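You operate a simulated robot arm through the tools that you are given. There is no shell and no other tool. Be economical: measure what you need, move in short steps, check, and stop when the job is done.

Carry out the task below with a simulated two-armed robot. There is one attempt and no reset: what you move stays moved.

TASK
Send the four trains over the single line, earliest due time first.

It is judged by the outcome, as a careful person would: the job done as asked, and still so three seconds after it is handed in. It fails if anything else is knocked over, pushed out of place, dropped, spilled or broken.

THE ROBOT
Two 7-joint arms with two-finger grippers on one trunk, on a base that drives. Base frame: it is fixed to the floor where the robot stands at the start and does not move with it; the origin is under the middle of the robot, x ahead of it, y to its left, z up; the surface under the hand at the start is at about z = 751. Readings come in mm, rad, newtons and seconds.
The left shoulder is at the start at [66, 216, 1161], the right one opposite. With the tool pointing down near the work surface each hand reaches from about 240 to 800 mm from the robot's upright axis, wherever it stands, measured 20 degrees to its own side. Places, roughly: something [-9700, 0, 0]. Payload 3.18 kg a hand.
The tool frame of a hand sits at the grasp point between the pads (the TCP): z along the fingers, y along the line on which they close. The tips reach 30 mm beyond it. The gripper opens to 144 mm. The gripper's body begins 103 mm behind the TCP.
Orientation is told as [roll, pitch, yaw] about the base's x, y, z axes, in that order, counted from this pose: with the fingers straight down and closing along the base's y, the tool's x points along the base's -x, its y along +y and its z along -z.

THE INTERFACE
- The arms move only by the tool apply_moves. It takes "left_commands", "right_commands" or both (then of equal length, played together; a hand with none holds still); each is a list of rows, each a list of 7 numbers: the gripper command, from -1 (shut) to 1 (fully open), values between in proportion, then the shift along the tool's x, y, z in units of 50 mm (1.0 is 50 mm), then the turn, a rotation vector about the tool's x, y, z in units of 6 degrees (1.0 is 6 degrees). In form: [[grip, x, y, z, ax, ay, az], ...]. A call has 1 to 10 rows; each row shifts and turns the commanded pose from where the row before left it, along the tool's axes as they then stand. A call with a number of a shift or a turn outside -1 to 1 is refused whole. A row lasts 0.2 s, in which the tool goes at most 50 mm and 0.15 rad; a call with a longer step from one row to the next is refused whole, and so is a gripper value outside its range. Where a pose cannot be reached the arm comes as near as it can. A force on the tool above 40 N (or 10 N above the force at the start of the call, whichever is more), or a blocked arm, ends the call early, and 0.2 s more pass. Each finger halts on what it meets, pressing with about 24 N; the grip force reading is that of the motor and also rises with nothing between the fingers. The clock runs only during rows and for 0.2 s after the last one: add rows that do not move to give the fingers time. It gives the time, the measured TCP pose, the force on the tool (base axes), the opening and the grip force at its end, in the units of the frame above (readings bear some noise), with the torque about the TCP (base axes, N m) and any sound that the robot's microphone picked up.
- Cameras (640 x 400 px; columns grow to the right, rows downward): "scene" is now at [147.2, -37.6, 1352.4]; the picture's right is [-0.43, -0.90, 0.00], its down [-0.51, 0.24, -0.83] and it looks along [0.75, -0.36, -0.56] (base axes); focal length 250 px, centre (320, 200). "left" rides on the left gripper at [76, -16, -143] in its tool frame; the picture's right is [0.21, 0.98, 0.00], its down [-0.84, 0.18, -0.51] and it looks along [-0.50, 0.11, 0.86] (tool axes); focal length 218 px, centre (320, 200). "right" rides on the right gripper at [77, 16, -143] in its tool frame; the picture's right is [-0.21, 0.98, 0.00], its down [-0.84, -0.18, -0.51] and it looks along [-0.50, -0.11, 0.86] (tool axes); focal length 218 px, centre (320, 200). There is no depth. A picture from a camera that has moved, and an enlarged one, comes with that camera's place and axes in the base frame and with its lens.
- grab_frame(camera): a new picture of that camera. The clock stands still meanwhile.
- lift_body(by): slides the trunk up (or, below 0, down) by that many mm; the arms and the scene camera ride with it, the base frame stays. It gives what a move gives, with no picture.
- steer(legs): drives the robot by 1 to 6 legs, each [ahead, left, turn to the left] in mm, mm and rad, along the robot's own axes; the way and the turn of a leg run together, so that a leg with both is an arc; at most 1500 mm and 3.142 rad a leg. The arms and the cameras ride along, it lands a little off, and it stops where it bumps. It gives what a move gives.
- turn_head(pan, tilt): turns the head with the scene camera to pan (to the left, within 1.396 rad either way) and tilt (down, from -0.506 to 1.204), counted from straight ahead of the robot. It gives what a move gives.
- inspect(camera, box): a new picture of the part [left, top, right, bottom] of that camera's present view, enlarged. The clock stands still meanwhile.
- close_job(): hands the job in; it is judged then, once.

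Go step by step. Nothing tells you exact positions but the pictures and the camera data: compare them with the known pose of the tool, close in by small moves and look again before you grip or let go. The budget is 120 turns and 100 pictures, counting those below and the enlarged ones. Unless the task says otherwise, let go and move clear before handing in, and close with one line.

The tools are called after "Request:" by a JSON object that holds its "fn" and its "kwargs". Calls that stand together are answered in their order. apply_moves: Moves the arms, as the interface text tells. Its arguments: {"type":"object","properties":{"left_commands":{"type":"array","items":{"type":"array","items":{"type":"number"}}},"right_commands":{"type":"array","items":{"type":"array","items":{"type":"number"}}}},"required":[]} The other tools are called the same way: lift_body (by) slides the trunk up or down; steer (legs) drives the base; turn_head (pan, tilt) turns the head that bears the scene camera; grab_frame (camera) takes a picture; inspect (camera, box) takes an enlarged picture of a part of a camera's view; close_job () hands the job in.

At the start:

```text
time: 0.0
left_position: [494.4, 6.4, 1063.8]
left_tcp_rot: [-0.002, 0.0, -0.002]
left_wrist_force: [0.2, -0.6, -0.2]
left_torque: [-0.01, 0.01, -0.02]
left_grip_width: 144.0
left_finger_force: 0.0
right_position: [397.9, -407.8, 1076.2]
right_tcp_rot: [-0.001, 0.0, -0.002]
right_wrist_force: [-0.5, 0.1, 0.1]
right_torque: [0.01, -0.03, 0.01]
right_grip_width: 144.0
right_finger_force: 0.0
trunk travel left (down, up): [-243.0, 127.0]
robot x, y, heading: [1.2, 0.5, -0.002]
head pan, tilt: [-0.449, 0.597]
```

scene: 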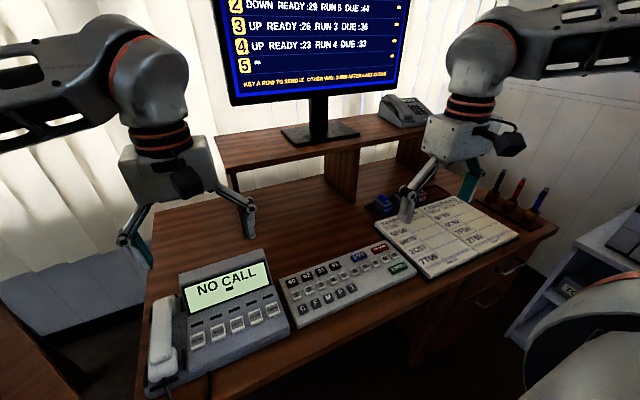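
right: 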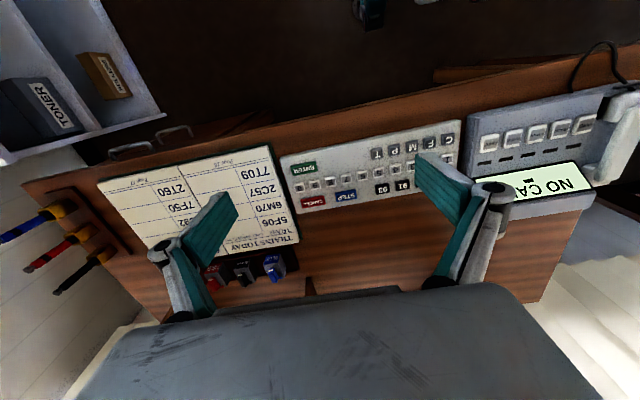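
left: 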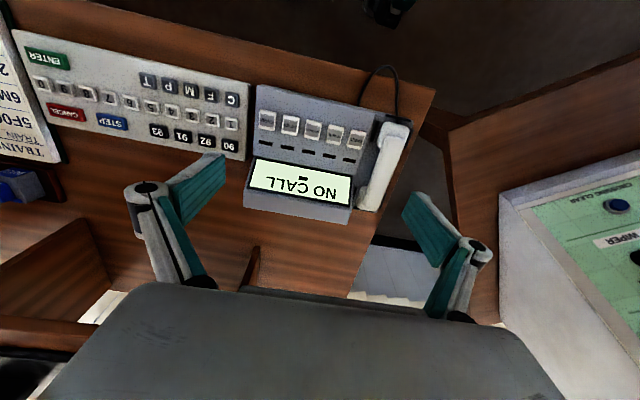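

I see a desk with a keypad, a phone panel and a monitor listing trains. I look up at the monitor first, to read it whole.

Request:
{"fn": "turn_head", "kwargs": {"pan": -0.449, "tilt": 0.2}}

Request:
{"fn": "inspect", "kwargs": {"camera": "scene", "box": [200, 0, 440, 260]}}

Request:
{"fn": "grab_frame", "kwargs": {"camera": "scene"}}

```text
time: 0.9
left_position: [494.6, 4.9, 1063.8]
left_tcp_rot: [-0.002, 0.0, 0.0]
left_wrist_force: [-0.1, 0.3, 0.0]
left_torque: [0.0, -0.01, 0.01]
left_grip_width: 143.9
left_finger_force: 0.1
right_position: [399.2, -409.3, 1075.7]
right_tcp_rot: [0.0, 0.0, -0.003]
right_wrist_force: [0.1, 0.2, 0.3]
right_torque: [-0.01, 0.0, 0.01]
right_grip_width: 143.9
right_finger_force: 0.0
trunk travel left (down, up): [-243.0, 127.0]
robot x, y, heading: [0.6, -1.6, -0.006]
head pan, tilt: [-0.449, 0.201]
```

```text
1.54 times, centred on (320, 130) of scene
camera zoom: at [151.5, -39.6, 1388.7], right [-0.43, -0.9, 0.0], down [-0.18, 0.09, -0.98], along [0.88, -0.42, -0.2], focal length 385 px, centre (320, 308)
```

zoom: 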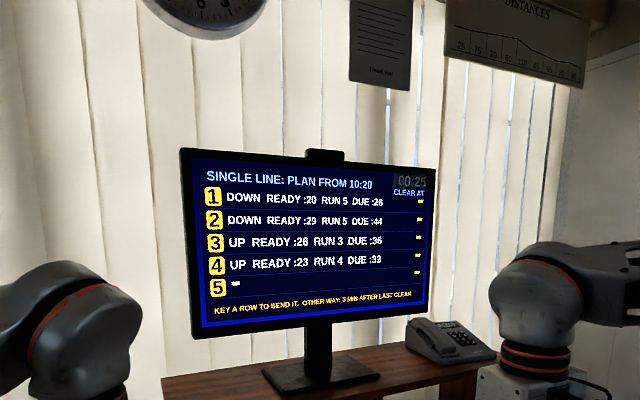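

```text
95 pictures are left
camera scene: at [151.5, -39.6, 1388.7], right [-0.43, -0.9, 0.0], down [-0.18, 0.09, -0.98], along [0.88, -0.42, -0.2], focal length 250 px, centre (320, 200)
```

scene: 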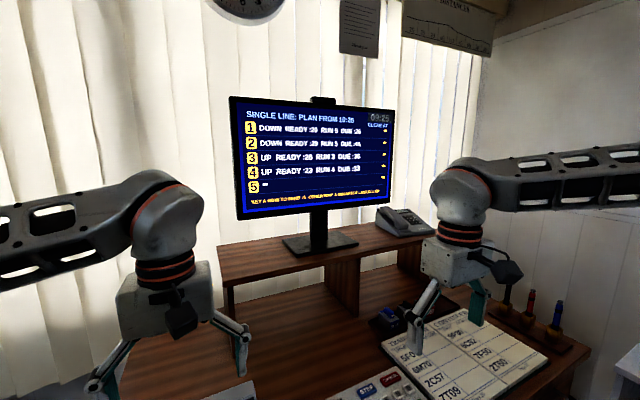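

The monitor shows four rows with due times. I zoom in to read them surely, and also read the sheets and the keypad.

Request:
{"fn": "inspect", "kwargs": {"camera": "scene", "box": [230, 95, 400, 215]}}

Request:
{"fn": "inspect", "kwargs": {"camera": "scene", "box": [320, 0, 400, 60]}}

Request:
{"fn": "inspect", "kwargs": {"camera": "left", "box": [0, 20, 260, 180]}}

Request:
{"fn": "inspect", "kwargs": {"camera": "right", "box": [270, 110, 470, 220]}}

```text
3.33 times, centred on (315, 155) of scene
camera zoom: at [151.5, -39.6, 1388.7], right [-0.43, -0.9, 0.0], down [-0.18, 0.09, -0.98], along [0.88, -0.42, -0.2], focal length 833 px, centre (337, 350)
```

zoom: 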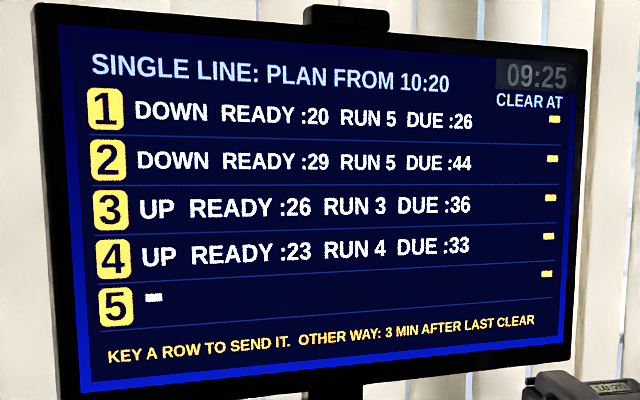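

```text
6.67 times, centred on (360, 30) of scene
camera zoom: at [151.5, -39.6, 1388.7], right [-0.43, -0.9, 0.0], down [-0.18, 0.09, -0.98], along [0.88, -0.42, -0.2], focal length 1666 px, centre (53, 1333)
```

zoom: 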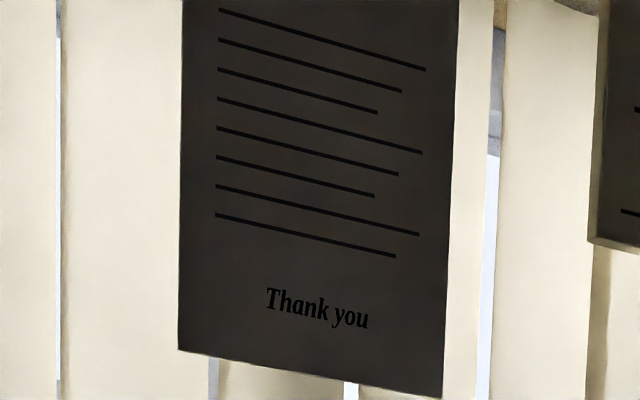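

```text
2.46 times, centred on (130, 100) of left
camera zoom: at [417.3, -9.7, 1206.0], right [-0.21, 0.98, 0.0], down [0.84, 0.18, 0.51], along [0.5, 0.11, -0.86], focal length 537 px, centre (788, 446)
```

zoom: 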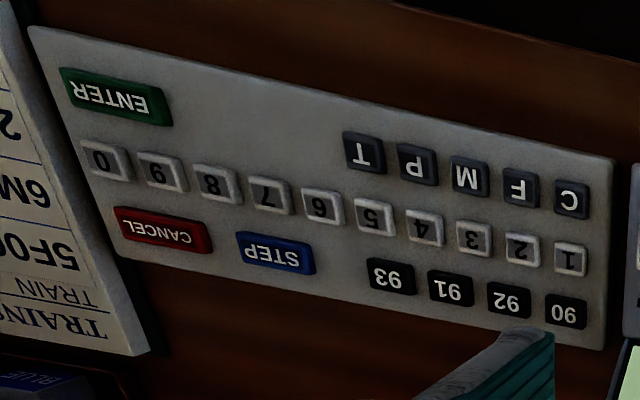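

```text
3.20 times, centred on (370, 165) of right
camera zoom: at [322.4, -392.1, 1217.9], right [0.21, 0.98, 0.0], down [0.84, -0.18, 0.51], along [0.5, -0.11, -0.86], focal length 698 px, centre (160, 312)
```

zoom: 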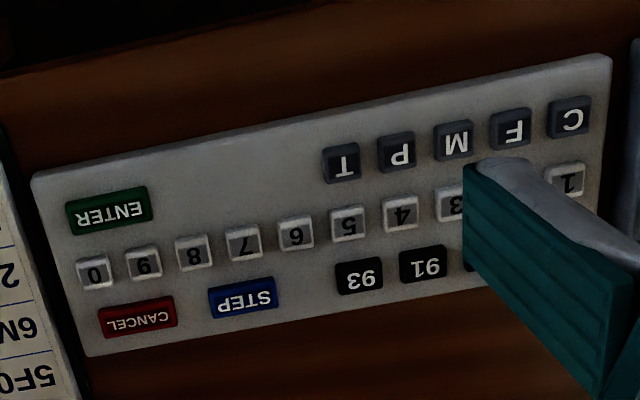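

The due order is :26, :33, :36, :44, so the rows to key are 1, 4, 3, 2. Two views put key 1 at about (542, -158, 766), with keys 36.7 mm apart in -y. I move the left hand aside and bring the shut right hand above key 1.

Request:
{"fn": "apply_moves", "kwargs": {"left_commands": [[1, 0, 0.3, 0, 0, 0, 0], [1, 0, 0.3, 0, 0, 0, 0], [1, 0, 0.3, 0, 0, 0, 0], [1, 0, 0.3, 0, 0, 0, 0], [1, 0, 0.3, 0, 0, 0, 0], [1, 0, 0.3, 0, 0, 0, 0], [1, 0, 0.3, 0, 0, 0, 0], [1, 0, 0.3, 0, 0, 0, 0], [1, 0, 0.3, 0, 0, 0, 0], [1, 0, 0.3, 0, 0, 0, 0]], "right_commands": [[-1, -0.286, 0.502, 0.452, 0, 0, 0], [-1, -0.286, 0.502, 0.452, 0, 0, 0], [-1, -0.286, 0.502, 0.452, 0, 0, 0], [-1, -0.286, 0.502, 0.452, 0, 0, 0], [-1, -0.286, 0.502, 0.452, 0, 0, 0], [-1, -0.286, 0.502, 0.452, 0, 0, 0], [-1, -0.286, 0.502, 0.452, 0, 0, 0], [-1, -0.286, 0.502, 0.452, 0, 0, 0], [-1, -0.286, 0.502, 0.452, 0, 0, 0], [-1, -0.286, 0.502, 0.452, 0, 0, 0]]}}

Request:
{"fn": "turn_head", "kwargs": {"pan": -0.449, "tilt": 0.45}}

Request:
{"fn": "grab_frame", "kwargs": {"camera": "right"}}

Request:
{"fn": "grab_frame", "kwargs": {"camera": "scene"}}

```text
time: 3.1
left_position: [494.5, 156.5, 1064.1]
left_tcp_rot: [-0.001, 0.0, 0.0]
left_wrist_force: [0.2, 0.8, -0.2]
left_torque: [-0.02, 0.0, 0.03]
left_grip_width: 143.9
left_finger_force: 0.0
right_position: [523.2, -191.2, 870.8]
right_tcp_rot: [0.002, 0.0, -0.005]
right_wrist_force: [-0.3, -0.1, 0.4]
right_torque: [0.03, -0.01, 0.02]
right_grip_width: 0.3
right_finger_force: 24.3
right hand out of reach, approached as far as the arm can: row 9, 10
trunk travel left (down, up): [-243.0, 127.0]
robot x, y, heading: [1.3, -0.0, 0.0]
head pan, tilt: [-0.449, 0.201]
```

```text
time: 3.8
left_position: [493.9, 156.7, 1063.7]
left_tcp_rot: [0.0, 0.0, 0.0]
left_wrist_force: [0.1, -0.6, 0.0]
left_torque: [0.01, 0.0, 0.03]
left_grip_width: 144.0
left_finger_force: 0.1
right_position: [522.5, -193.2, 870.5]
right_tcp_rot: [0.002, -0.002, -0.003]
right_wrist_force: [0.9, -1.2, 0.1]
right_torque: [0.01, -0.04, 0.01]
right_grip_width: 0.0
right_finger_force: 24.0
trunk travel left (down, up): [-243.0, 127.0]
robot x, y, heading: [-2.4, -1.5, 0.001]
head pan, tilt: [-0.449, 0.45]
```

```text
90 pictures are left
camera right: at [446.5, -175.7, 1012.0], right [0.21, 0.98, 0.0], down [0.84, -0.18, 0.51], along [0.5, -0.11, -0.86], focal length 218 px, centre (320, 200)
```

right: 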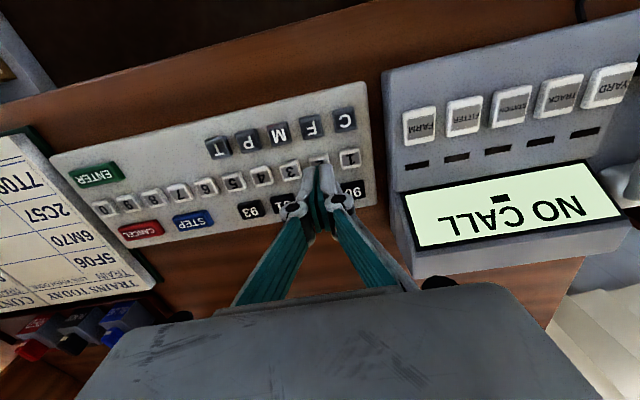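

```text
89 pictures are left
camera scene: at [150.2, -39.0, 1365.7], right [-0.43, -0.9, 0.0], down [-0.39, 0.19, -0.9], along [0.81, -0.39, -0.43], focal length 250 px, centre (320, 200)
```

scene: 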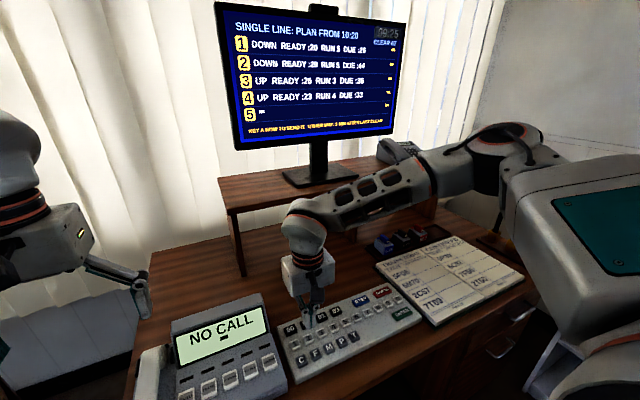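

The right hand stopped a little short, at (523, -192, 871). I try to go on from here towards key 1 in small steps.

Request:
{"fn": "apply_moves", "kwargs": {"right_commands": [[-1, -0.19, 0.34, 0, 0, 0, 0], [-1, -0.19, 0.34, 0, 0, 0, 0], [-1, 0, 0, 0.4, 0, 0, 0]]}}

```text
time: 4.6
left_position: [493.7, 155.2, 1064.2]
left_tcp_rot: [-0.001, 0.0, 0.0]
left_wrist_force: [0.1, 0.1, -0.6]
left_torque: [0.01, -0.01, 0.0]
left_grip_width: 144.0
left_finger_force: 0.1
right_position: [523.2, -194.9, 865.3]
right_tcp_rot: [0.004, -0.001, -0.004]
right_wrist_force: [-0.4, 0.7, 0.1]
right_torque: [0.04, 0.02, 0.0]
right_grip_width: 0.0
right_finger_force: 23.6
right hand out of reach, approached as far as the arm can: row 1, 2, 3
trunk travel left (down, up): [-243.0, 127.0]
robot x, y, heading: [0.0, -2.3, 0.002]
head pan, tilt: [-0.449, 0.45]
```

The arm seems to be at a joint limit here. Shifting the base a little to the left may help, so I first look at the room on the left side of the robot.

Request:
{"fn": "turn_head", "kwargs": {"pan": 1.0, "tilt": 0.9}}

Request:
{"fn": "grab_frame", "kwargs": {"camera": "scene"}}

Request:
{"fn": "turn_head", "kwargs": {"pan": 0.0, "tilt": 1.2}}

Request:
{"fn": "grab_frame", "kwargs": {"camera": "scene"}}

```text
time: 6.2
left_position: [493.9, 155.9, 1064.0]
left_tcp_rot: [-0.001, -0.001, -0.001]
left_wrist_force: [-0.3, -0.5, 0.6]
left_torque: [-0.02, 0.0, -0.02]
left_grip_width: 143.9
left_finger_force: 0.1
right_position: [523.7, -195.2, 864.6]
right_tcp_rot: [0.001, -0.001, -0.003]
right_wrist_force: [-0.3, -0.1, 1.1]
right_torque: [-0.02, 0.01, -0.01]
right_grip_width: 0.1
right_finger_force: 24.1
trunk travel left (down, up): [-243.0, 127.0]
robot x, y, heading: [-0.1, -1.7, -0.001]
head pan, tilt: [1.0, 0.901]
```

```text
88 pictures are left
camera scene: at [108.3, 64.3, 1327.3], right [0.84, -0.54, 0.0], down [-0.42, -0.66, -0.62], along [0.34, 0.52, -0.78], focal length 250 px, centre (320, 200)
```

scene: 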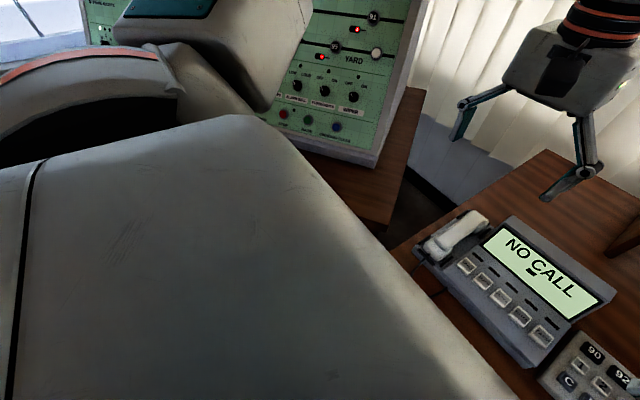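

```text
time: 7.5
left_position: [495.0, 155.9, 1063.7]
left_tcp_rot: [0.0, -0.001, 0.002]
left_wrist_force: [-0.1, 0.0, -0.1]
left_torque: [-0.01, 0.01, -0.04]
left_grip_width: 144.0
left_finger_force: 0.1
right_position: [522.8, -193.9, 864.6]
right_tcp_rot: [0.002, -0.002, -0.001]
right_wrist_force: [-0.2, 0.1, -0.2]
right_torque: [-0.01, 0.0, -0.01]
right_grip_width: 0.0
right_finger_force: 23.6
trunk travel left (down, up): [-243.0, 127.0]
robot x, y, heading: [1.4, 1.1, -0.003]
head pan, tilt: [0.0, 1.201]
```

```text
87 pictures are left
camera scene: at [123.4, 0.9, 1307.5], right [0.0, -1.0, 0.0], down [-0.93, 0.0, -0.36], along [0.36, 0.0, -0.93], focal length 250 px, centre (320, 200)
```

scene: 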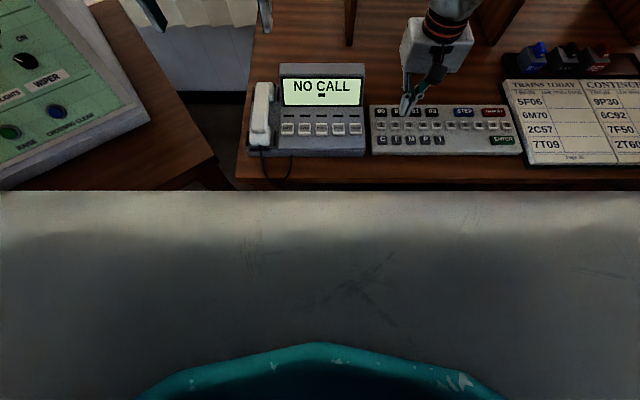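

The left console is close by, so sideways driving is tight. Backing off 100 mm should unfold the arm and give it more freedom, so I do that.

Request:
{"fn": "steer", "kwargs": {"legs": [[-100, 0, 0]]}}

Request:
{"fn": "apply_moves", "kwargs": {"right_commands": [[-1, -0.5, 0.2, 0, 0, 0, 0], [-1, -0.5, 0.2, 0, 0, 0, 0], [-1, -0.5, 0.15, 0, 0, 0, 0], [-1, -0.5, 0.15, 0, 0, 0, 0], [-1, -0.37, 0, 0, 0, 0, 0]]}}

```text
time: 8.6
left_position: [394.3, 153.8, 1063.0]
left_tcp_rot: [-0.001, -0.001, -0.002]
left_wrist_force: [-0.8, 0.5, -0.8]
left_torque: [0.0, -0.07, -0.02]
left_grip_width: 144.0
left_finger_force: 0.0
right_position: [420.6, -195.0, 864.1]
right_tcp_rot: [0.003, -0.003, -0.005]
right_wrist_force: [-0.9, 0.5, 0.2]
right_torque: [0.03, -0.05, 0.01]
right_grip_width: 0.1
right_finger_force: 24.0
trunk travel left (down, up): [-243.0, 127.0]
robot x, y, heading: [-95.5, -2.1, -0.001]
head pan, tilt: [0.0, 1.201]
```

```text
time: 9.8
left_position: [394.6, 154.9, 1063.4]
left_tcp_rot: [0.0, 0.001, -0.003]
left_wrist_force: [0.4, -0.8, 0.2]
left_torque: [-0.04, 0.0, -0.01]
left_grip_width: 143.8
left_finger_force: 0.0
right_position: [490.2, -229.4, 896.2]
right_tcp_rot: [0.005, -0.003, -0.005]
right_wrist_force: [-0.3, -0.5, 0.0]
right_torque: [0.01, 0.0, 0.0]
right_grip_width: 0.0
right_finger_force: 24.1
right hand out of reach, approached as far as the arm can: row 1, 2, 3, 4, 5
trunk travel left (down, up): [-243.0, 127.0]
robot x, y, heading: [-101.2, -1.5, -0.001]
head pan, tilt: [0.0, 1.201]
```

That was no better, so a wrist limit is the likelier cause. I let the hand turn about its axis while going forward and left, since yaw does not matter for pressing with shut fingers.

Request:
{"fn": "apply_moves", "kwargs": {"right_commands": [[-1, 0, 0, 0, 0, 0, -1], [-1, 0, 0, 0, 0, 0, -1], [-1, 0, 0, 0, 0, 0, -1], [-1, 0, 0, 0, 0, 0, -1], [-1, 0, 0, 0, 0, 0, -1], [-1, 0, 0, 0, 0, 0, 0]]}}

Request:
{"fn": "turn_head", "kwargs": {"pan": -0.449, "tilt": 0.6}}

Request:
{"fn": "grab_frame", "kwargs": {"camera": "scene"}}

```text
time: 11.2
left_position: [394.8, 155.1, 1062.5]
left_tcp_rot: [0.0, 0.0, -0.002]
left_wrist_force: [-0.5, -0.4, 0.3]
left_torque: [-0.01, 0.0, 0.0]
left_grip_width: 143.9
left_finger_force: 0.1
right_position: [457.4, -218.4, 885.4]
right_tcp_rot: [-0.007, -0.011, 0.512]
right_wrist_force: [0.1, 0.3, -0.1]
right_torque: [-0.01, 0.0, -0.02]
right_grip_width: 0.0
right_finger_force: 23.9
right hand out of reach, approached as far as the arm can: row 4, 5
trunk travel left (down, up): [-243.0, 127.0]
robot x, y, heading: [-101.4, -0.0, -0.003]
head pan, tilt: [0.0, 1.201]
```

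```text
time: 12.2
left_position: [394.3, 154.4, 1062.4]
left_tcp_rot: [-0.001, -0.001, -0.002]
left_wrist_force: [-0.1, -0.2, -0.1]
left_torque: [-0.02, -0.02, 0.0]
left_grip_width: 144.0
left_finger_force: 0.1
right_position: [458.3, -218.6, 885.3]
right_tcp_rot: [-0.005, -0.011, 0.511]
right_wrist_force: [0.8, 0.2, -0.3]
right_torque: [-0.04, 0.01, -0.02]
right_grip_width: 0.0
right_finger_force: 24.4
trunk travel left (down, up): [-243.0, 127.0]
robot x, y, heading: [-97.3, 1.4, -0.001]
head pan, tilt: [-0.449, 0.6]
```

```text
86 pictures are left
camera scene: at [46.7, -37.7, 1352.0], right [-0.44, -0.9, 0.0], down [-0.51, 0.25, -0.82], along [0.74, -0.36, -0.57], focal length 250 px, centre (320, 200)
```

scene: 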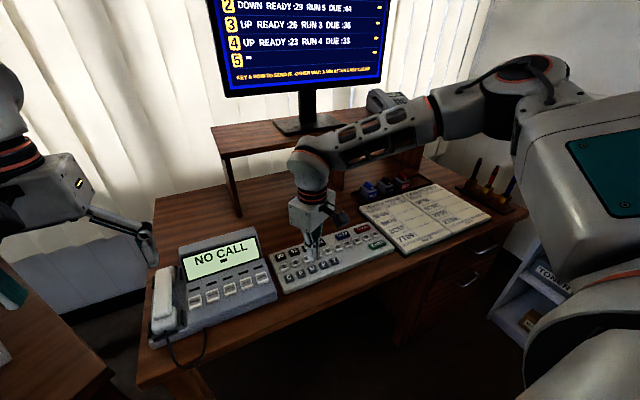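

Turning that way made it worse, so I turn the hand the other way.

Request:
{"fn": "apply_moves", "kwargs": {"right_commands": [[-1, 0, 0, 0, 0, 0, 1], [-1, 0, 0, 0, 0, 0, 1], [-1, 0, 0, 0, 0, 0, 1], [-1, 0, 0, 0, 0, 0, 1], [-1, 0, 0, 0, 0, 0, 1], [-1, 0, 0, 0, 0, 0, 1], [-1, 0, 0, 0, 0, 0, 1], [-1, 0, 0, 0, 0, 0, 1], [-1, 0, 0, 0, 0, 0, 1], [-1, 0, 0, 0, 0, 0, 1]]}}

```text
time: 14.4
left_position: [394.4, 155.9, 1063.6]
left_tcp_rot: [0.0, -0.001, -0.002]
left_wrist_force: [-0.8, 0.0, -0.3]
left_torque: [0.01, 0.01, -0.04]
left_grip_width: 144.0
left_finger_force: 0.0
right_position: [458.8, -218.8, 885.2]
right_tcp_rot: [0.004, 0.001, -0.531]
right_wrist_force: [0.7, -0.1, 0.1]
right_torque: [0.02, -0.01, -0.03]
right_grip_width: 0.0
right_finger_force: 24.0
trunk travel left (down, up): [-243.0, 127.0]
robot x, y, heading: [-98.1, -1.8, -0.002]
head pan, tilt: [-0.449, 0.6]
```

The turn to -0.53 yaw was reached without trouble. Now I go towards the spot above key 1 in this pose.

Request:
{"fn": "apply_moves", "kwargs": {"right_commands": [[-1, -0.27, 0.63, 0, 0, 0, 0], [-1, -0.27, 0.63, 0, 0, 0, 0], [-1, -0.27, 0.63, 0, 0, 0, 0], [-1, 0, 0, 0, 0, 0, 0]]}}

```text
time: 15.4
left_position: [394.8, 156.1, 1063.2]
left_tcp_rot: [0.0, -0.001, -0.002]
left_wrist_force: [0.6, -0.3, -0.4]
left_torque: [0.02, -0.02, 0.02]
left_grip_width: 144.0
left_finger_force: 0.1
right_position: [482.1, -219.4, 906.3]
right_tcp_rot: [0.005, 0.0, -0.528]
right_wrist_force: [-0.9, -0.9, -0.2]
right_torque: [0.03, -0.02, 0.02]
right_grip_width: 0.0
right_finger_force: 23.2
right hand out of reach, approached as far as the arm can: row 1, 2, 3
trunk travel left (down, up): [-243.0, 127.0]
robot x, y, heading: [-103.0, 2.0, -0.0]
head pan, tilt: [-0.449, 0.6]
```

The block sits at about 20 degrees azimuth whatever the yaw. So I go back to the starting spot, square the yaw, and tilt the fingers to the left. The wrist then stays to the right while the tip reaches key 1.

Request:
{"fn": "steer", "kwargs": {"legs": [[100, 0, 0]]}}

Request:
{"fn": "apply_moves", "kwargs": {"right_commands": [[-1, 0.3, -0.2, 0, 0, 0, -1], [-1, 0.3, -0.2, 0, 0, 0, -1], [-1, 0.3, -0.2, 0, 0, 0, -1], [-1, 0.3, -0.2, 0, 0, 0, -1], [-1, 0, 0, 0, 0, 0, -1]]}}

Request:
{"fn": "apply_moves", "kwargs": {"right_commands": [[-1, 0, 0, 0, -1, 0, 0], [-1, 0, 0, 0, -1, 0, 0], [-1, 0, 0, 0, -1, 0, 0], [-1, 0, 0, 0, -1, 0, 0], [-1, 0, 0, 0, 0, 0, 0]]}}

```text
time: 16.6
left_position: [493.6, 156.1, 1062.0]
left_tcp_rot: [0.0, 0.003, 0.0]
left_wrist_force: [-1.1, 1.1, -0.9]
left_torque: [0.01, 0.04, 0.02]
left_grip_width: 144.2
left_finger_force: 0.1
right_position: [581.5, -219.0, 905.6]
right_tcp_rot: [0.005, 0.001, -0.523]
right_wrist_force: [0.3, 0.6, 1.1]
right_torque: [-0.01, 0.05, -0.01]
right_grip_width: 0.3
right_finger_force: 23.9
trunk travel left (down, up): [-243.0, 127.0]
robot x, y, heading: [-3.9, -1.4, -0.001]
head pan, tilt: [-0.449, 0.6]
```

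```text
time: 17.8
left_position: [492.7, 155.6, 1063.0]
left_tcp_rot: [-0.001, -0.001, 0.0]
left_wrist_force: [-0.2, -0.6, -0.2]
left_torque: [-0.02, 0.01, 0.0]
left_grip_width: 144.2
left_finger_force: 0.1
right_position: [510.5, -232.0, 905.5]
right_tcp_rot: [0.002, 0.0, 0.002]
right_wrist_force: [1.0, 0.7, 0.0]
right_torque: [-0.01, 0.02, -0.01]
right_grip_width: 0.0
right_finger_force: 23.8
trunk travel left (down, up): [-243.0, 127.0]
robot x, y, heading: [-0.9, 0.6, 0.0]
head pan, tilt: [-0.449, 0.6]
```

```text
time: 19.0
left_position: [492.5, 155.1, 1063.1]
left_tcp_rot: [0.0, 0.001, 0.001]
left_wrist_force: [-0.6, -0.1, 0.1]
left_torque: [-0.01, 0.01, 0.03]
left_grip_width: 143.9
left_finger_force: 0.1
right_position: [512.1, -232.3, 904.9]
right_tcp_rot: [0.423, -0.004, -0.002]
right_wrist_force: [-0.2, 0.2, -0.5]
right_torque: [0.01, -0.04, 0.0]
right_grip_width: 0.0
right_finger_force: 23.9
trunk travel left (down, up): [-243.0, 127.0]
robot x, y, heading: [-5.3, 0.9, -0.002]
head pan, tilt: [-0.449, 0.6]
```

The tilt to 0.42 rad was reached. I go to a point above key 1 at TCP (542, -161, 830).

Request:
{"fn": "apply_moves", "kwargs": {"right_commands": [[-1, -0.15, 0.171, 0.487, 0, 0, 0], [-1, -0.15, 0.171, 0.487, 0, 0, 0], [-1, -0.15, 0.171, 0.487, 0, 0, 0], [-1, -0.15, 0.171, 0.487, 0, 0, 0], [-1, 0, 0, 0, 0, 0, 0]]}}

Request:
{"fn": "grab_frame", "kwargs": {"camera": "right"}}

Request:
{"fn": "grab_frame", "kwargs": {"camera": "scene"}}

```text
time: 20.2
left_position: [492.2, 156.1, 1064.2]
left_tcp_rot: [-0.001, 0.001, 0.001]
left_wrist_force: [0.3, -0.3, -0.6]
left_torque: [0.02, 0.0, 0.02]
left_grip_width: 143.8
left_finger_force: 0.1
right_position: [540.5, -161.3, 830.9]
right_tcp_rot: [0.422, -0.005, -0.003]
right_wrist_force: [-0.3, 1.0, 0.5]
right_torque: [0.01, -0.02, -0.01]
right_grip_width: 0.1
right_finger_force: 24.6
trunk travel left (down, up): [-243.0, 127.0]
robot x, y, heading: [-2.7, -2.6, -0.004]
head pan, tilt: [-0.449, 0.6]
```

```text
85 pictures are left
camera right: at [463.3, -205.7, 966.9], right [0.21, 0.89, 0.4], down [0.84, -0.37, 0.39], along [0.5, 0.26, -0.83], focal length 218 px, centre (320, 200)
```

right: 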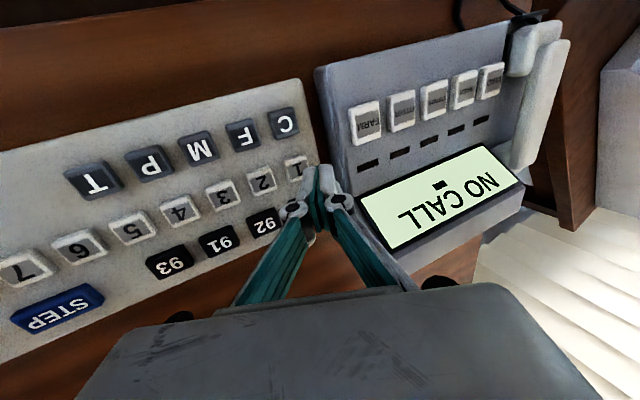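

```text
84 pictures are left
camera scene: at [144.4, -37.8, 1352.1], right [-0.43, -0.9, 0.0], down [-0.51, 0.25, -0.83], along [0.74, -0.36, -0.56], focal length 250 px, centre (320, 200)
```

scene: 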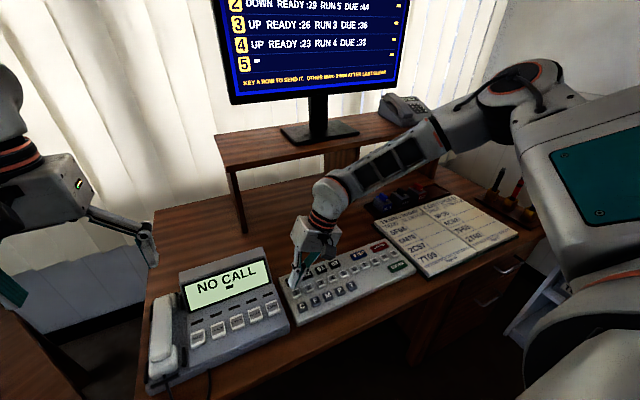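

The tip stands above key 1. I go down slowly and straight until there is contact.

Request:
{"fn": "apply_moves", "kwargs": {"right_commands": [[-1, 0, -0.163, 0.365, 0, 0, 0], [-1, 0, -0.041, 0.091, 0, 0, 0], [-1, 0, -0.041, 0.091, 0, 0, 0], [-1, 0, -0.02, 0.046, 0, 0, 0]]}}

Request:
{"fn": "inspect", "kwargs": {"camera": "right", "box": [220, 90, 420, 215]}}

```text
time: 21.2
left_position: [491.2, 155.3, 1063.3]
left_tcp_rot: [0.001, 0.001, 0.001]
left_wrist_force: [-0.2, 0.8, 0.3]
left_torque: [-0.02, 0.0, -0.03]
left_grip_width: 143.6
left_finger_force: 0.1
right_position: [539.2, -165.5, 802.4]
right_tcp_rot: [0.422, -0.004, -0.001]
right_wrist_force: [0.9, -0.2, -1.0]
right_torque: [-0.01, 0.02, 0.01]
right_grip_width: 0.1
right_finger_force: 23.6
right hand out of reach, approached as far as the arm can: row 3
trunk travel left (down, up): [-243.0, 127.0]
robot x, y, heading: [-3.2, 0.5, -0.004]
head pan, tilt: [-0.449, 0.6]
```

```text
3.20 times, centred on (320, 152) of right
camera zoom: at [461.4, -208.7, 937.9], right [0.21, 0.89, 0.4], down [0.84, -0.37, 0.39], along [0.5, 0.26, -0.83], focal length 698 px, centre (320, 352)
```

zoom: 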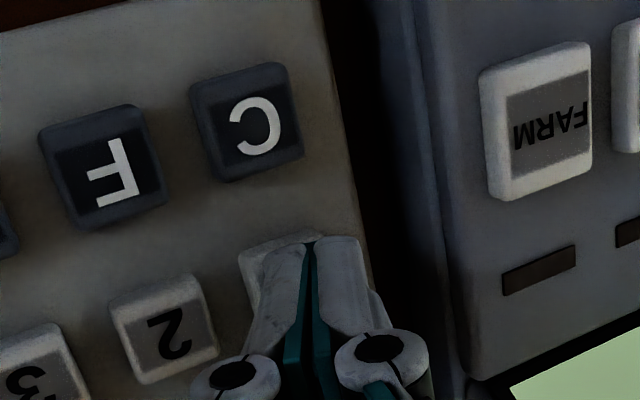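

The arm was near its limit again, with the tip just over key 1. I tilt 6 degrees more for reach and go on down.

Request:
{"fn": "apply_moves", "kwargs": {"right_commands": [[-1, 0, 0, 0, -1, 0, 0], [-1, 0, -0.03, 0.052, 0, 0, 0], [-1, 0, -0.03, 0.052, 0, 0, 0], [-1, 0, -0.03, 0.052, 0, 0, 0], [-1, 0, -0.03, 0.052, 0, 0, 0]]}}

Request:
{"fn": "turn_head", "kwargs": {"pan": -0.449, "tilt": 0.45}}

Request:
{"fn": "grab_frame", "kwargs": {"camera": "scene"}}

```text
time: 22.4
left_position: [491.7, 154.8, 1063.7]
left_tcp_rot: [0.0, 0.0, 0.001]
left_wrist_force: [-0.1, -0.7, 0.9]
left_torque: [0.02, -0.01, 0.01]
left_grip_width: 143.8
left_finger_force: 0.0
right_position: [538.5, -165.1, 793.9]
right_tcp_rot: [0.527, -0.006, -0.003]
right_wrist_force: [0.7, 0.6, 1.6]
right_torque: [0.05, -0.01, 0.02]
right_grip_width: 0.0
right_finger_force: 23.5
right hand out of reach, approached as far as the arm can: row 5
trunk travel left (down, up): [-243.0, 127.0]
robot x, y, heading: [0.4, 0.3, 0.005]
head pan, tilt: [-0.449, 0.6]
heard: click
```

```text
time: 23.1
left_position: [492.6, 156.5, 1062.3]
left_tcp_rot: [-0.002, 0.001, -0.001]
left_wrist_force: [-0.2, -0.5, -0.3]
left_torque: [-0.02, 0.02, 0.01]
left_grip_width: 144.1
left_finger_force: 0.1
right_position: [538.9, -164.5, 793.6]
right_tcp_rot: [0.529, -0.002, -0.005]
right_wrist_force: [-0.4, -0.4, 2.6]
right_torque: [0.0, -0.02, -0.01]
right_grip_width: 0.0
right_finger_force: 23.5
trunk travel left (down, up): [-243.0, 127.0]
robot x, y, heading: [-1.0, -0.9, -0.001]
head pan, tilt: [-0.449, 0.45]
```

```text
82 pictures are left
camera scene: at [147.9, -39.0, 1365.6], right [-0.43, -0.9, 0.0], down [-0.39, 0.19, -0.9], along [0.81, -0.39, -0.44], focal length 250 px, centre (320, 200)
```

scene: 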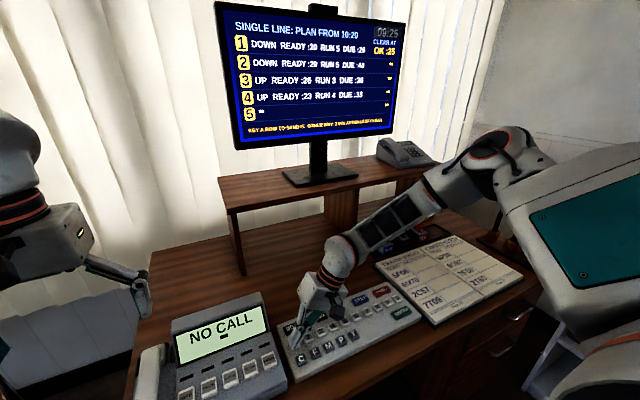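

A click was heard and row 1 shows OK :25, so a single key press sends a row. I lift, then shift to above key 4 (TCP y about -275).

Request:
{"fn": "apply_moves", "kwargs": {"right_commands": [[-1, 0, 0.4, -0.69, 0, 0, 0], [-1, 0, -0.633, -0.369, 0, 0, 0], [-1, 0, -0.633, -0.369, 0, 0, 0], [-1, 0, -0.633, -0.369, 0, 0, 0], [-1, 0, 0, 0, 0, 0, 0]]}}

Request:
{"fn": "inspect", "kwargs": {"camera": "right", "box": [160, 60, 480, 260]}}

Request:
{"fn": "inspect", "kwargs": {"camera": "scene", "box": [220, 10, 410, 150]}}

```text
time: 24.3
left_position: [490.9, 156.1, 1064.2]
left_tcp_rot: [-0.003, 0.0, 0.002]
left_wrist_force: [0.0, 0.3, -0.4]
left_torque: [-0.04, -0.01, 0.01]
left_grip_width: 144.2
left_finger_force: 0.1
right_position: [536.8, -271.6, 835.8]
right_tcp_rot: [0.522, -0.003, -0.007]
right_wrist_force: [0.1, -0.5, 0.0]
right_torque: [0.0, 0.0, 0.0]
right_grip_width: 0.0
right_finger_force: 24.4
right hand out of reach, approached as far as the arm can: row 4
trunk travel left (down, up): [-243.0, 127.0]
robot x, y, heading: [4.8, -1.5, -0.003]
head pan, tilt: [-0.449, 0.45]
```

```text
2.00 times, centred on (320, 160) of right
camera zoom: at [459.5, -327.5, 966.5], right [0.21, 0.85, 0.49], down [0.84, -0.41, 0.35], along [0.5, 0.33, -0.8], focal length 436 px, centre (320, 280)
```

zoom: 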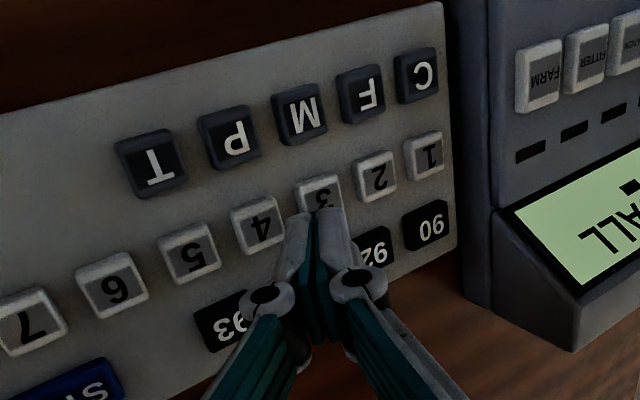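

```text
2.86 times, centred on (315, 80) of scene
camera zoom: at [148.2, -38.2, 1365.6], right [-0.43, -0.9, 0.0], down [-0.39, 0.19, -0.9], along [0.81, -0.39, -0.44], focal length 714 px, centre (334, 543)
```

zoom: 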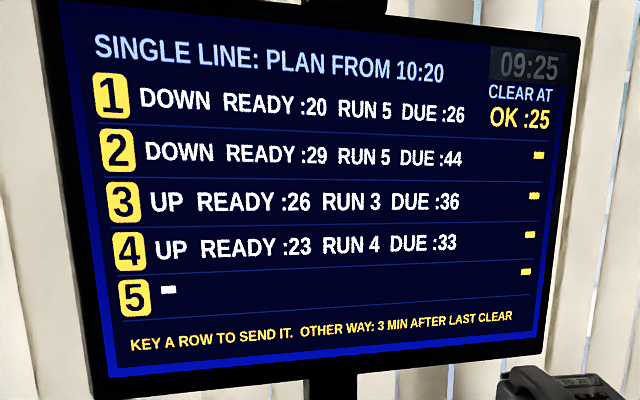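

Row 1 is confirmed. The hand is near a limit at this tilt, so I untilt by 12 degrees above key 4 (about (539, -270)) and go down part of the way.

Request:
{"fn": "apply_moves", "kwargs": {"right_commands": [[-1, -0.04, 0, 0, 1, 0, 0], [-1, -0.04, 0, 0, 1, 0, 0], [-1, 0, -0.123, 0.38, 0, 0, 0], [-1, 0, 0, 0, 0, 0, 0]]}}

Request:
{"fn": "inspect", "kwargs": {"camera": "right", "box": [160, 60, 480, 260]}}

```text
time: 25.3
left_position: [491.9, 156.7, 1063.7]
left_tcp_rot: [0.001, 0.0, -0.001]
left_wrist_force: [-0.1, 0.2, -0.6]
left_torque: [-0.02, 0.0, 0.0]
left_grip_width: 143.8
left_finger_force: 0.0
right_position: [539.0, -272.2, 815.2]
right_tcp_rot: [0.319, -0.002, -0.002]
right_wrist_force: [-0.6, 0.1, 1.0]
right_torque: [-0.02, 0.0, -0.03]
right_grip_width: 0.0
right_finger_force: 23.7
trunk travel left (down, up): [-243.0, 127.0]
robot x, y, heading: [-0.1, -2.6, 0.003]
head pan, tilt: [-0.449, 0.45]
```

```text
2.00 times, centred on (320, 160) of right
camera zoom: at [462.0, -300.6, 955.1], right [0.21, 0.93, 0.31], down [0.84, -0.33, 0.43], along [0.5, 0.17, -0.85], focal length 436 px, centre (320, 280)
```

zoom: 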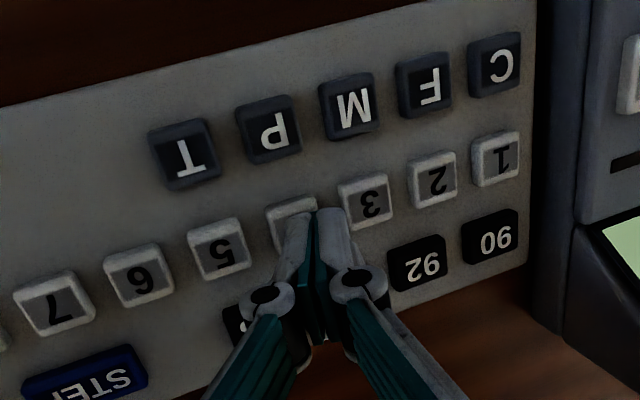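

The tip is over key 4 and clear of keys 3 and 5. I press down gently.

Request:
{"fn": "apply_moves", "kwargs": {"right_commands": [[-1, 0, -0.062, 0.19, 0, 0, 0], [-1, 0, -0.0185, 0.057, 0, 0, 0], [-1, 0, -0.0185, 0.057, 0, 0, 0], [-1, 0, -0.0185, 0.057, 0, 0, 0], [-1, 0, -0.0185, 0.057, 0, 0, 0]]}}

Request:
{"fn": "inspect", "kwargs": {"camera": "scene", "box": [220, 10, 410, 150]}}

```text
time: 26.5
left_position: [491.6, 155.2, 1063.8]
left_tcp_rot: [0.001, 0.0, 0.0]
left_wrist_force: [-0.5, -0.2, 0.6]
left_torque: [0.0, 0.0, 0.0]
left_grip_width: 143.9
left_finger_force: 0.1
right_position: [538.6, -273.1, 793.2]
right_tcp_rot: [0.317, -0.005, -0.003]
right_wrist_force: [0.9, -0.2, 3.7]
right_torque: [0.01, 0.01, -0.02]
right_grip_width: 0.1
right_finger_force: 23.8
trunk travel left (down, up): [-243.0, 127.0]
robot x, y, heading: [-4.0, -0.7, 0.002]
head pan, tilt: [-0.449, 0.45]
heard: click
```

```text
2.86 times, centred on (315, 80) of scene
camera zoom: at [147.7, -38.9, 1365.7], right [-0.43, -0.9, 0.0], down [-0.39, 0.19, -0.9], along [0.81, -0.39, -0.43], focal length 714 px, centre (334, 543)
```

zoom: 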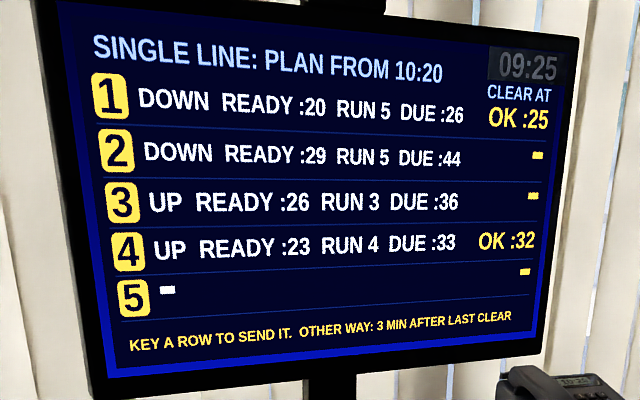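

Row 4 shows OK :32. I lift 25 mm and shift 37 mm in +y to key 3.

Request:
{"fn": "apply_moves", "kwargs": {"right_commands": [[-1, 0, 0.154, -0.475, 0, 0, 0], [-1, -0.04, 0.704, 0.228, 0, 0, 0], [-1, 0, 0, 0, 0, 0, 0]]}}

Request:
{"fn": "inspect", "kwargs": {"camera": "right", "box": [160, 60, 480, 260]}}

```text
time: 27.3
left_position: [492.5, 155.5, 1063.6]
left_tcp_rot: [-0.001, 0.0, -0.001]
left_wrist_force: [-0.1, 0.3, -0.1]
left_torque: [0.01, 0.0, -0.01]
left_grip_width: 143.9
left_finger_force: 0.1
right_position: [539.3, -235.9, 817.0]
right_tcp_rot: [0.318, -0.005, -0.003]
right_wrist_force: [0.0, 0.0, -0.2]
right_torque: [0.04, -0.02, -0.02]
right_grip_width: 0.0
right_finger_force: 24.3
trunk travel left (down, up): [-243.0, 127.0]
robot x, y, heading: [-1.3, 0.3, 0.002]
head pan, tilt: [-0.449, 0.45]
```

```text
2.00 times, centred on (320, 160) of right
camera zoom: at [463.3, -264.8, 957.2], right [0.21, 0.93, 0.31], down [0.84, -0.33, 0.43], along [0.5, 0.17, -0.85], focal length 436 px, centre (320, 280)
```

zoom: 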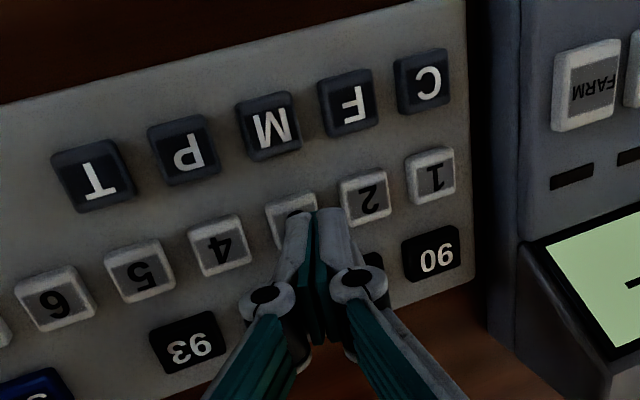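

The picture matches the one over key 4, now with key 3 under the tip. I press.

Request:
{"fn": "apply_moves", "kwargs": {"right_commands": [[-1, 0, -0.074, 0.228, 0, 0, 0], [-1, 0, -0.0185, 0.057, 0, 0, 0], [-1, 0, -0.0185, 0.057, 0, 0, 0], [-1, 0, -0.0185, 0.057, 0, 0, 0], [-1, 0, -0.0185, 0.057, 0, 0, 0]]}}

Request:
{"fn": "inspect", "kwargs": {"camera": "scene", "box": [220, 10, 410, 150]}}

```text
time: 28.5
left_position: [492.7, 156.4, 1062.7]
left_tcp_rot: [0.001, -0.002, -0.001]
left_wrist_force: [0.0, -0.4, -0.2]
left_torque: [0.02, 0.02, -0.02]
left_grip_width: 144.0
left_finger_force: 0.0
right_position: [541.6, -236.3, 793.4]
right_tcp_rot: [0.318, -0.003, -0.003]
right_wrist_force: [0.4, 0.2, 2.9]
right_torque: [0.01, 0.01, 0.0]
right_grip_width: 0.1
right_finger_force: 23.9
trunk travel left (down, up): [-243.0, 127.0]
robot x, y, heading: [-0.9, -0.0, 0.003]
head pan, tilt: [-0.449, 0.45]
heard: click
```

```text
2.86 times, centred on (315, 80) of scene
camera zoom: at [147.8, -39.0, 1365.7], right [-0.43, -0.9, 0.0], down [-0.39, 0.19, -0.9], along [0.81, -0.39, -0.44], focal length 714 px, centre (334, 543)
```

zoom: 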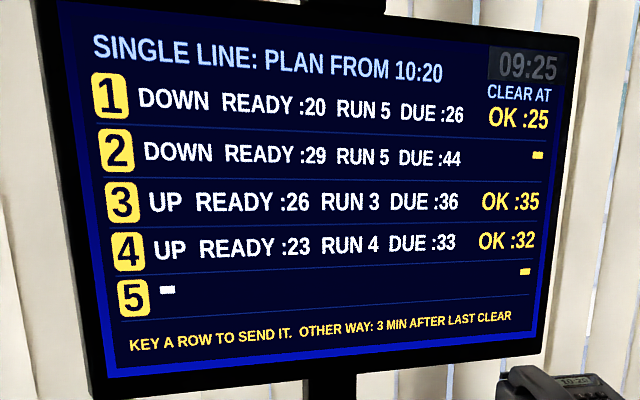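

Row 3 shows OK :35. I lift and shift to key 2.

Request:
{"fn": "apply_moves", "kwargs": {"right_commands": [[-1, 0, 0.154, -0.475, 0, 0, 0], [-1, 0, 0.704, 0.228, 0, 0, 0], [-1, 0, 0, 0, 0, 0, 0]]}}

Request:
{"fn": "inspect", "kwargs": {"camera": "right", "box": [160, 60, 480, 260]}}

```text
time: 29.3
left_position: [492.2, 153.9, 1062.9]
left_tcp_rot: [0.0, -0.001, -0.001]
left_wrist_force: [0.2, -0.4, -0.1]
left_torque: [0.03, -0.03, 0.0]
left_grip_width: 143.9
left_finger_force: 0.0
right_position: [540.2, -201.8, 820.3]
right_tcp_rot: [0.319, -0.004, -0.004]
right_wrist_force: [-0.2, -0.1, -0.8]
right_torque: [0.03, -0.01, 0.0]
right_grip_width: 0.1
right_finger_force: 23.9
trunk travel left (down, up): [-243.0, 127.0]
robot x, y, heading: [-0.6, 0.6, -0.001]
head pan, tilt: [-0.449, 0.45]
```

```text
2.00 times, centred on (320, 160) of right
camera zoom: at [463.4, -229.2, 960.4], right [0.21, 0.93, 0.31], down [0.84, -0.33, 0.43], along [0.5, 0.17, -0.85], focal length 436 px, centre (320, 280)
```

zoom: 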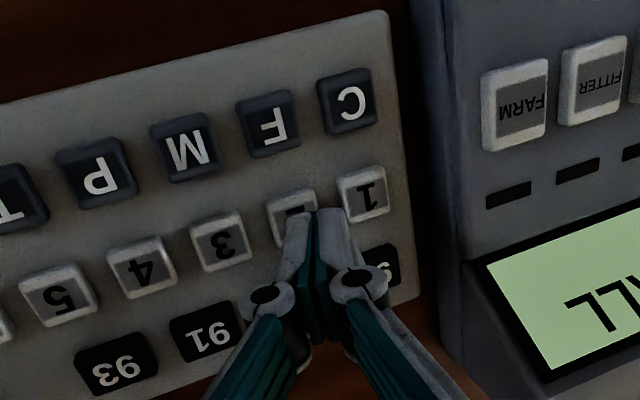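

The tip is over key 2. I tilt 6 degrees more for reach and press.

Request:
{"fn": "apply_moves", "kwargs": {"right_commands": [[-1, 0, 0, 0, -1, 0, 0], [-1, 0, -0.09, 0.237, 0, 0, 0], [-1, 0, -0.0246, 0.0547, 0, 0, 0], [-1, 0, -0.0246, 0.0547, 0, 0, 0], [-1, 0, -0.0246, 0.0547, 0, 0, 0], [-1, 0, -0.0246, 0.0547, 0, 0, 0]]}}

Request:
{"fn": "inspect", "kwargs": {"camera": "scene", "box": [220, 10, 410, 150]}}

```text
time: 30.7
left_position: [493.4, 155.7, 1063.2]
left_tcp_rot: [0.0, 0.001, 0.002]
left_wrist_force: [0.0, -0.6, 0.4]
left_torque: [0.0, 0.0, 0.02]
left_grip_width: 143.7
left_finger_force: 0.0
right_position: [540.5, -197.6, 796.0]
right_tcp_rot: [0.423, -0.004, -0.001]
right_wrist_force: [0.8, -0.2, 0.9]
right_torque: [-0.02, 0.0, 0.01]
right_grip_width: 0.0
right_finger_force: 23.7
trunk travel left (down, up): [-243.0, 127.0]
robot x, y, heading: [-4.6, -3.6, -0.003]
head pan, tilt: [-0.449, 0.45]
heard: click
```

```text
2.86 times, centred on (315, 80) of scene
camera zoom: at [147.9, -39.0, 1365.6], right [-0.43, -0.9, 0.0], down [-0.39, 0.19, -0.9], along [0.81, -0.39, -0.44], focal length 714 px, centre (334, 543)
```

zoom: 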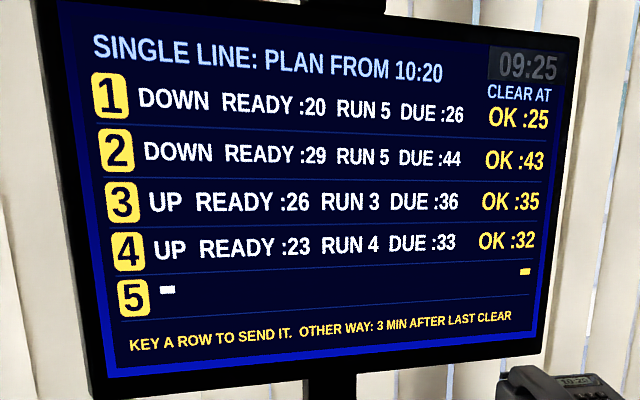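

All four rows show OK (:25, :32, :35, :43). I lift the hand clear and check once more.

Request:
{"fn": "apply_moves", "kwargs": {"right_commands": [[-1, 0, 0.16, -0.36, 0, 0, 0], [-1, 0, 0, -0.8, 0, 0, 0], [-1, 0, 0, -0.8, 0, 0, 0], [-1, 0, 0, 0, 0, 0, 0]]}}

Request:
{"fn": "grab_frame", "kwargs": {"camera": "scene"}}

```text
time: 31.7
left_position: [493.5, 156.5, 1063.0]
left_tcp_rot: [0.0, -0.001, -0.001]
left_wrist_force: [1.3, 0.4, 0.5]
left_torque: [-0.02, 0.02, 0.0]
left_grip_width: 144.0
left_finger_force: 0.0
right_position: [540.5, -230.1, 887.7]
right_tcp_rot: [0.422, -0.001, -0.004]
right_wrist_force: [-0.1, 0.0, -0.2]
right_torque: [-0.01, 0.0, -0.01]
right_grip_width: 0.1
right_finger_force: 23.8
trunk travel left (down, up): [-243.0, 127.0]
robot x, y, heading: [-6.9, -1.5, -0.001]
head pan, tilt: [-0.449, 0.45]
```

```text
73 pictures are left
camera scene: at [148.6, -39.0, 1365.4], right [-0.43, -0.9, 0.0], down [-0.39, 0.19, -0.9], along [0.81, -0.39, -0.44], focal length 250 px, centre (320, 200)
```

scene: 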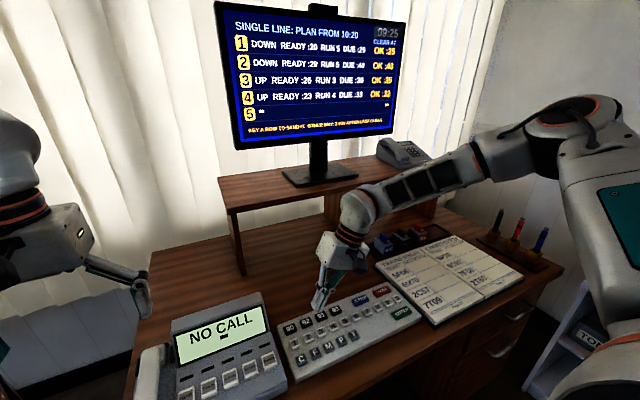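

The hand is clear, nothing on the desk has moved, and the monitor shows all four trains OK, so I hand the job in.

Request:
{"fn": "close_job", "kwargs": {}}

```text
The job is handed in.
```

All four trains were sent in order of due time: rows 1, 4, 3, 2. The monitor shows each as OK, clearing at :25, :32, :35 and :43, all ahead of their due times.
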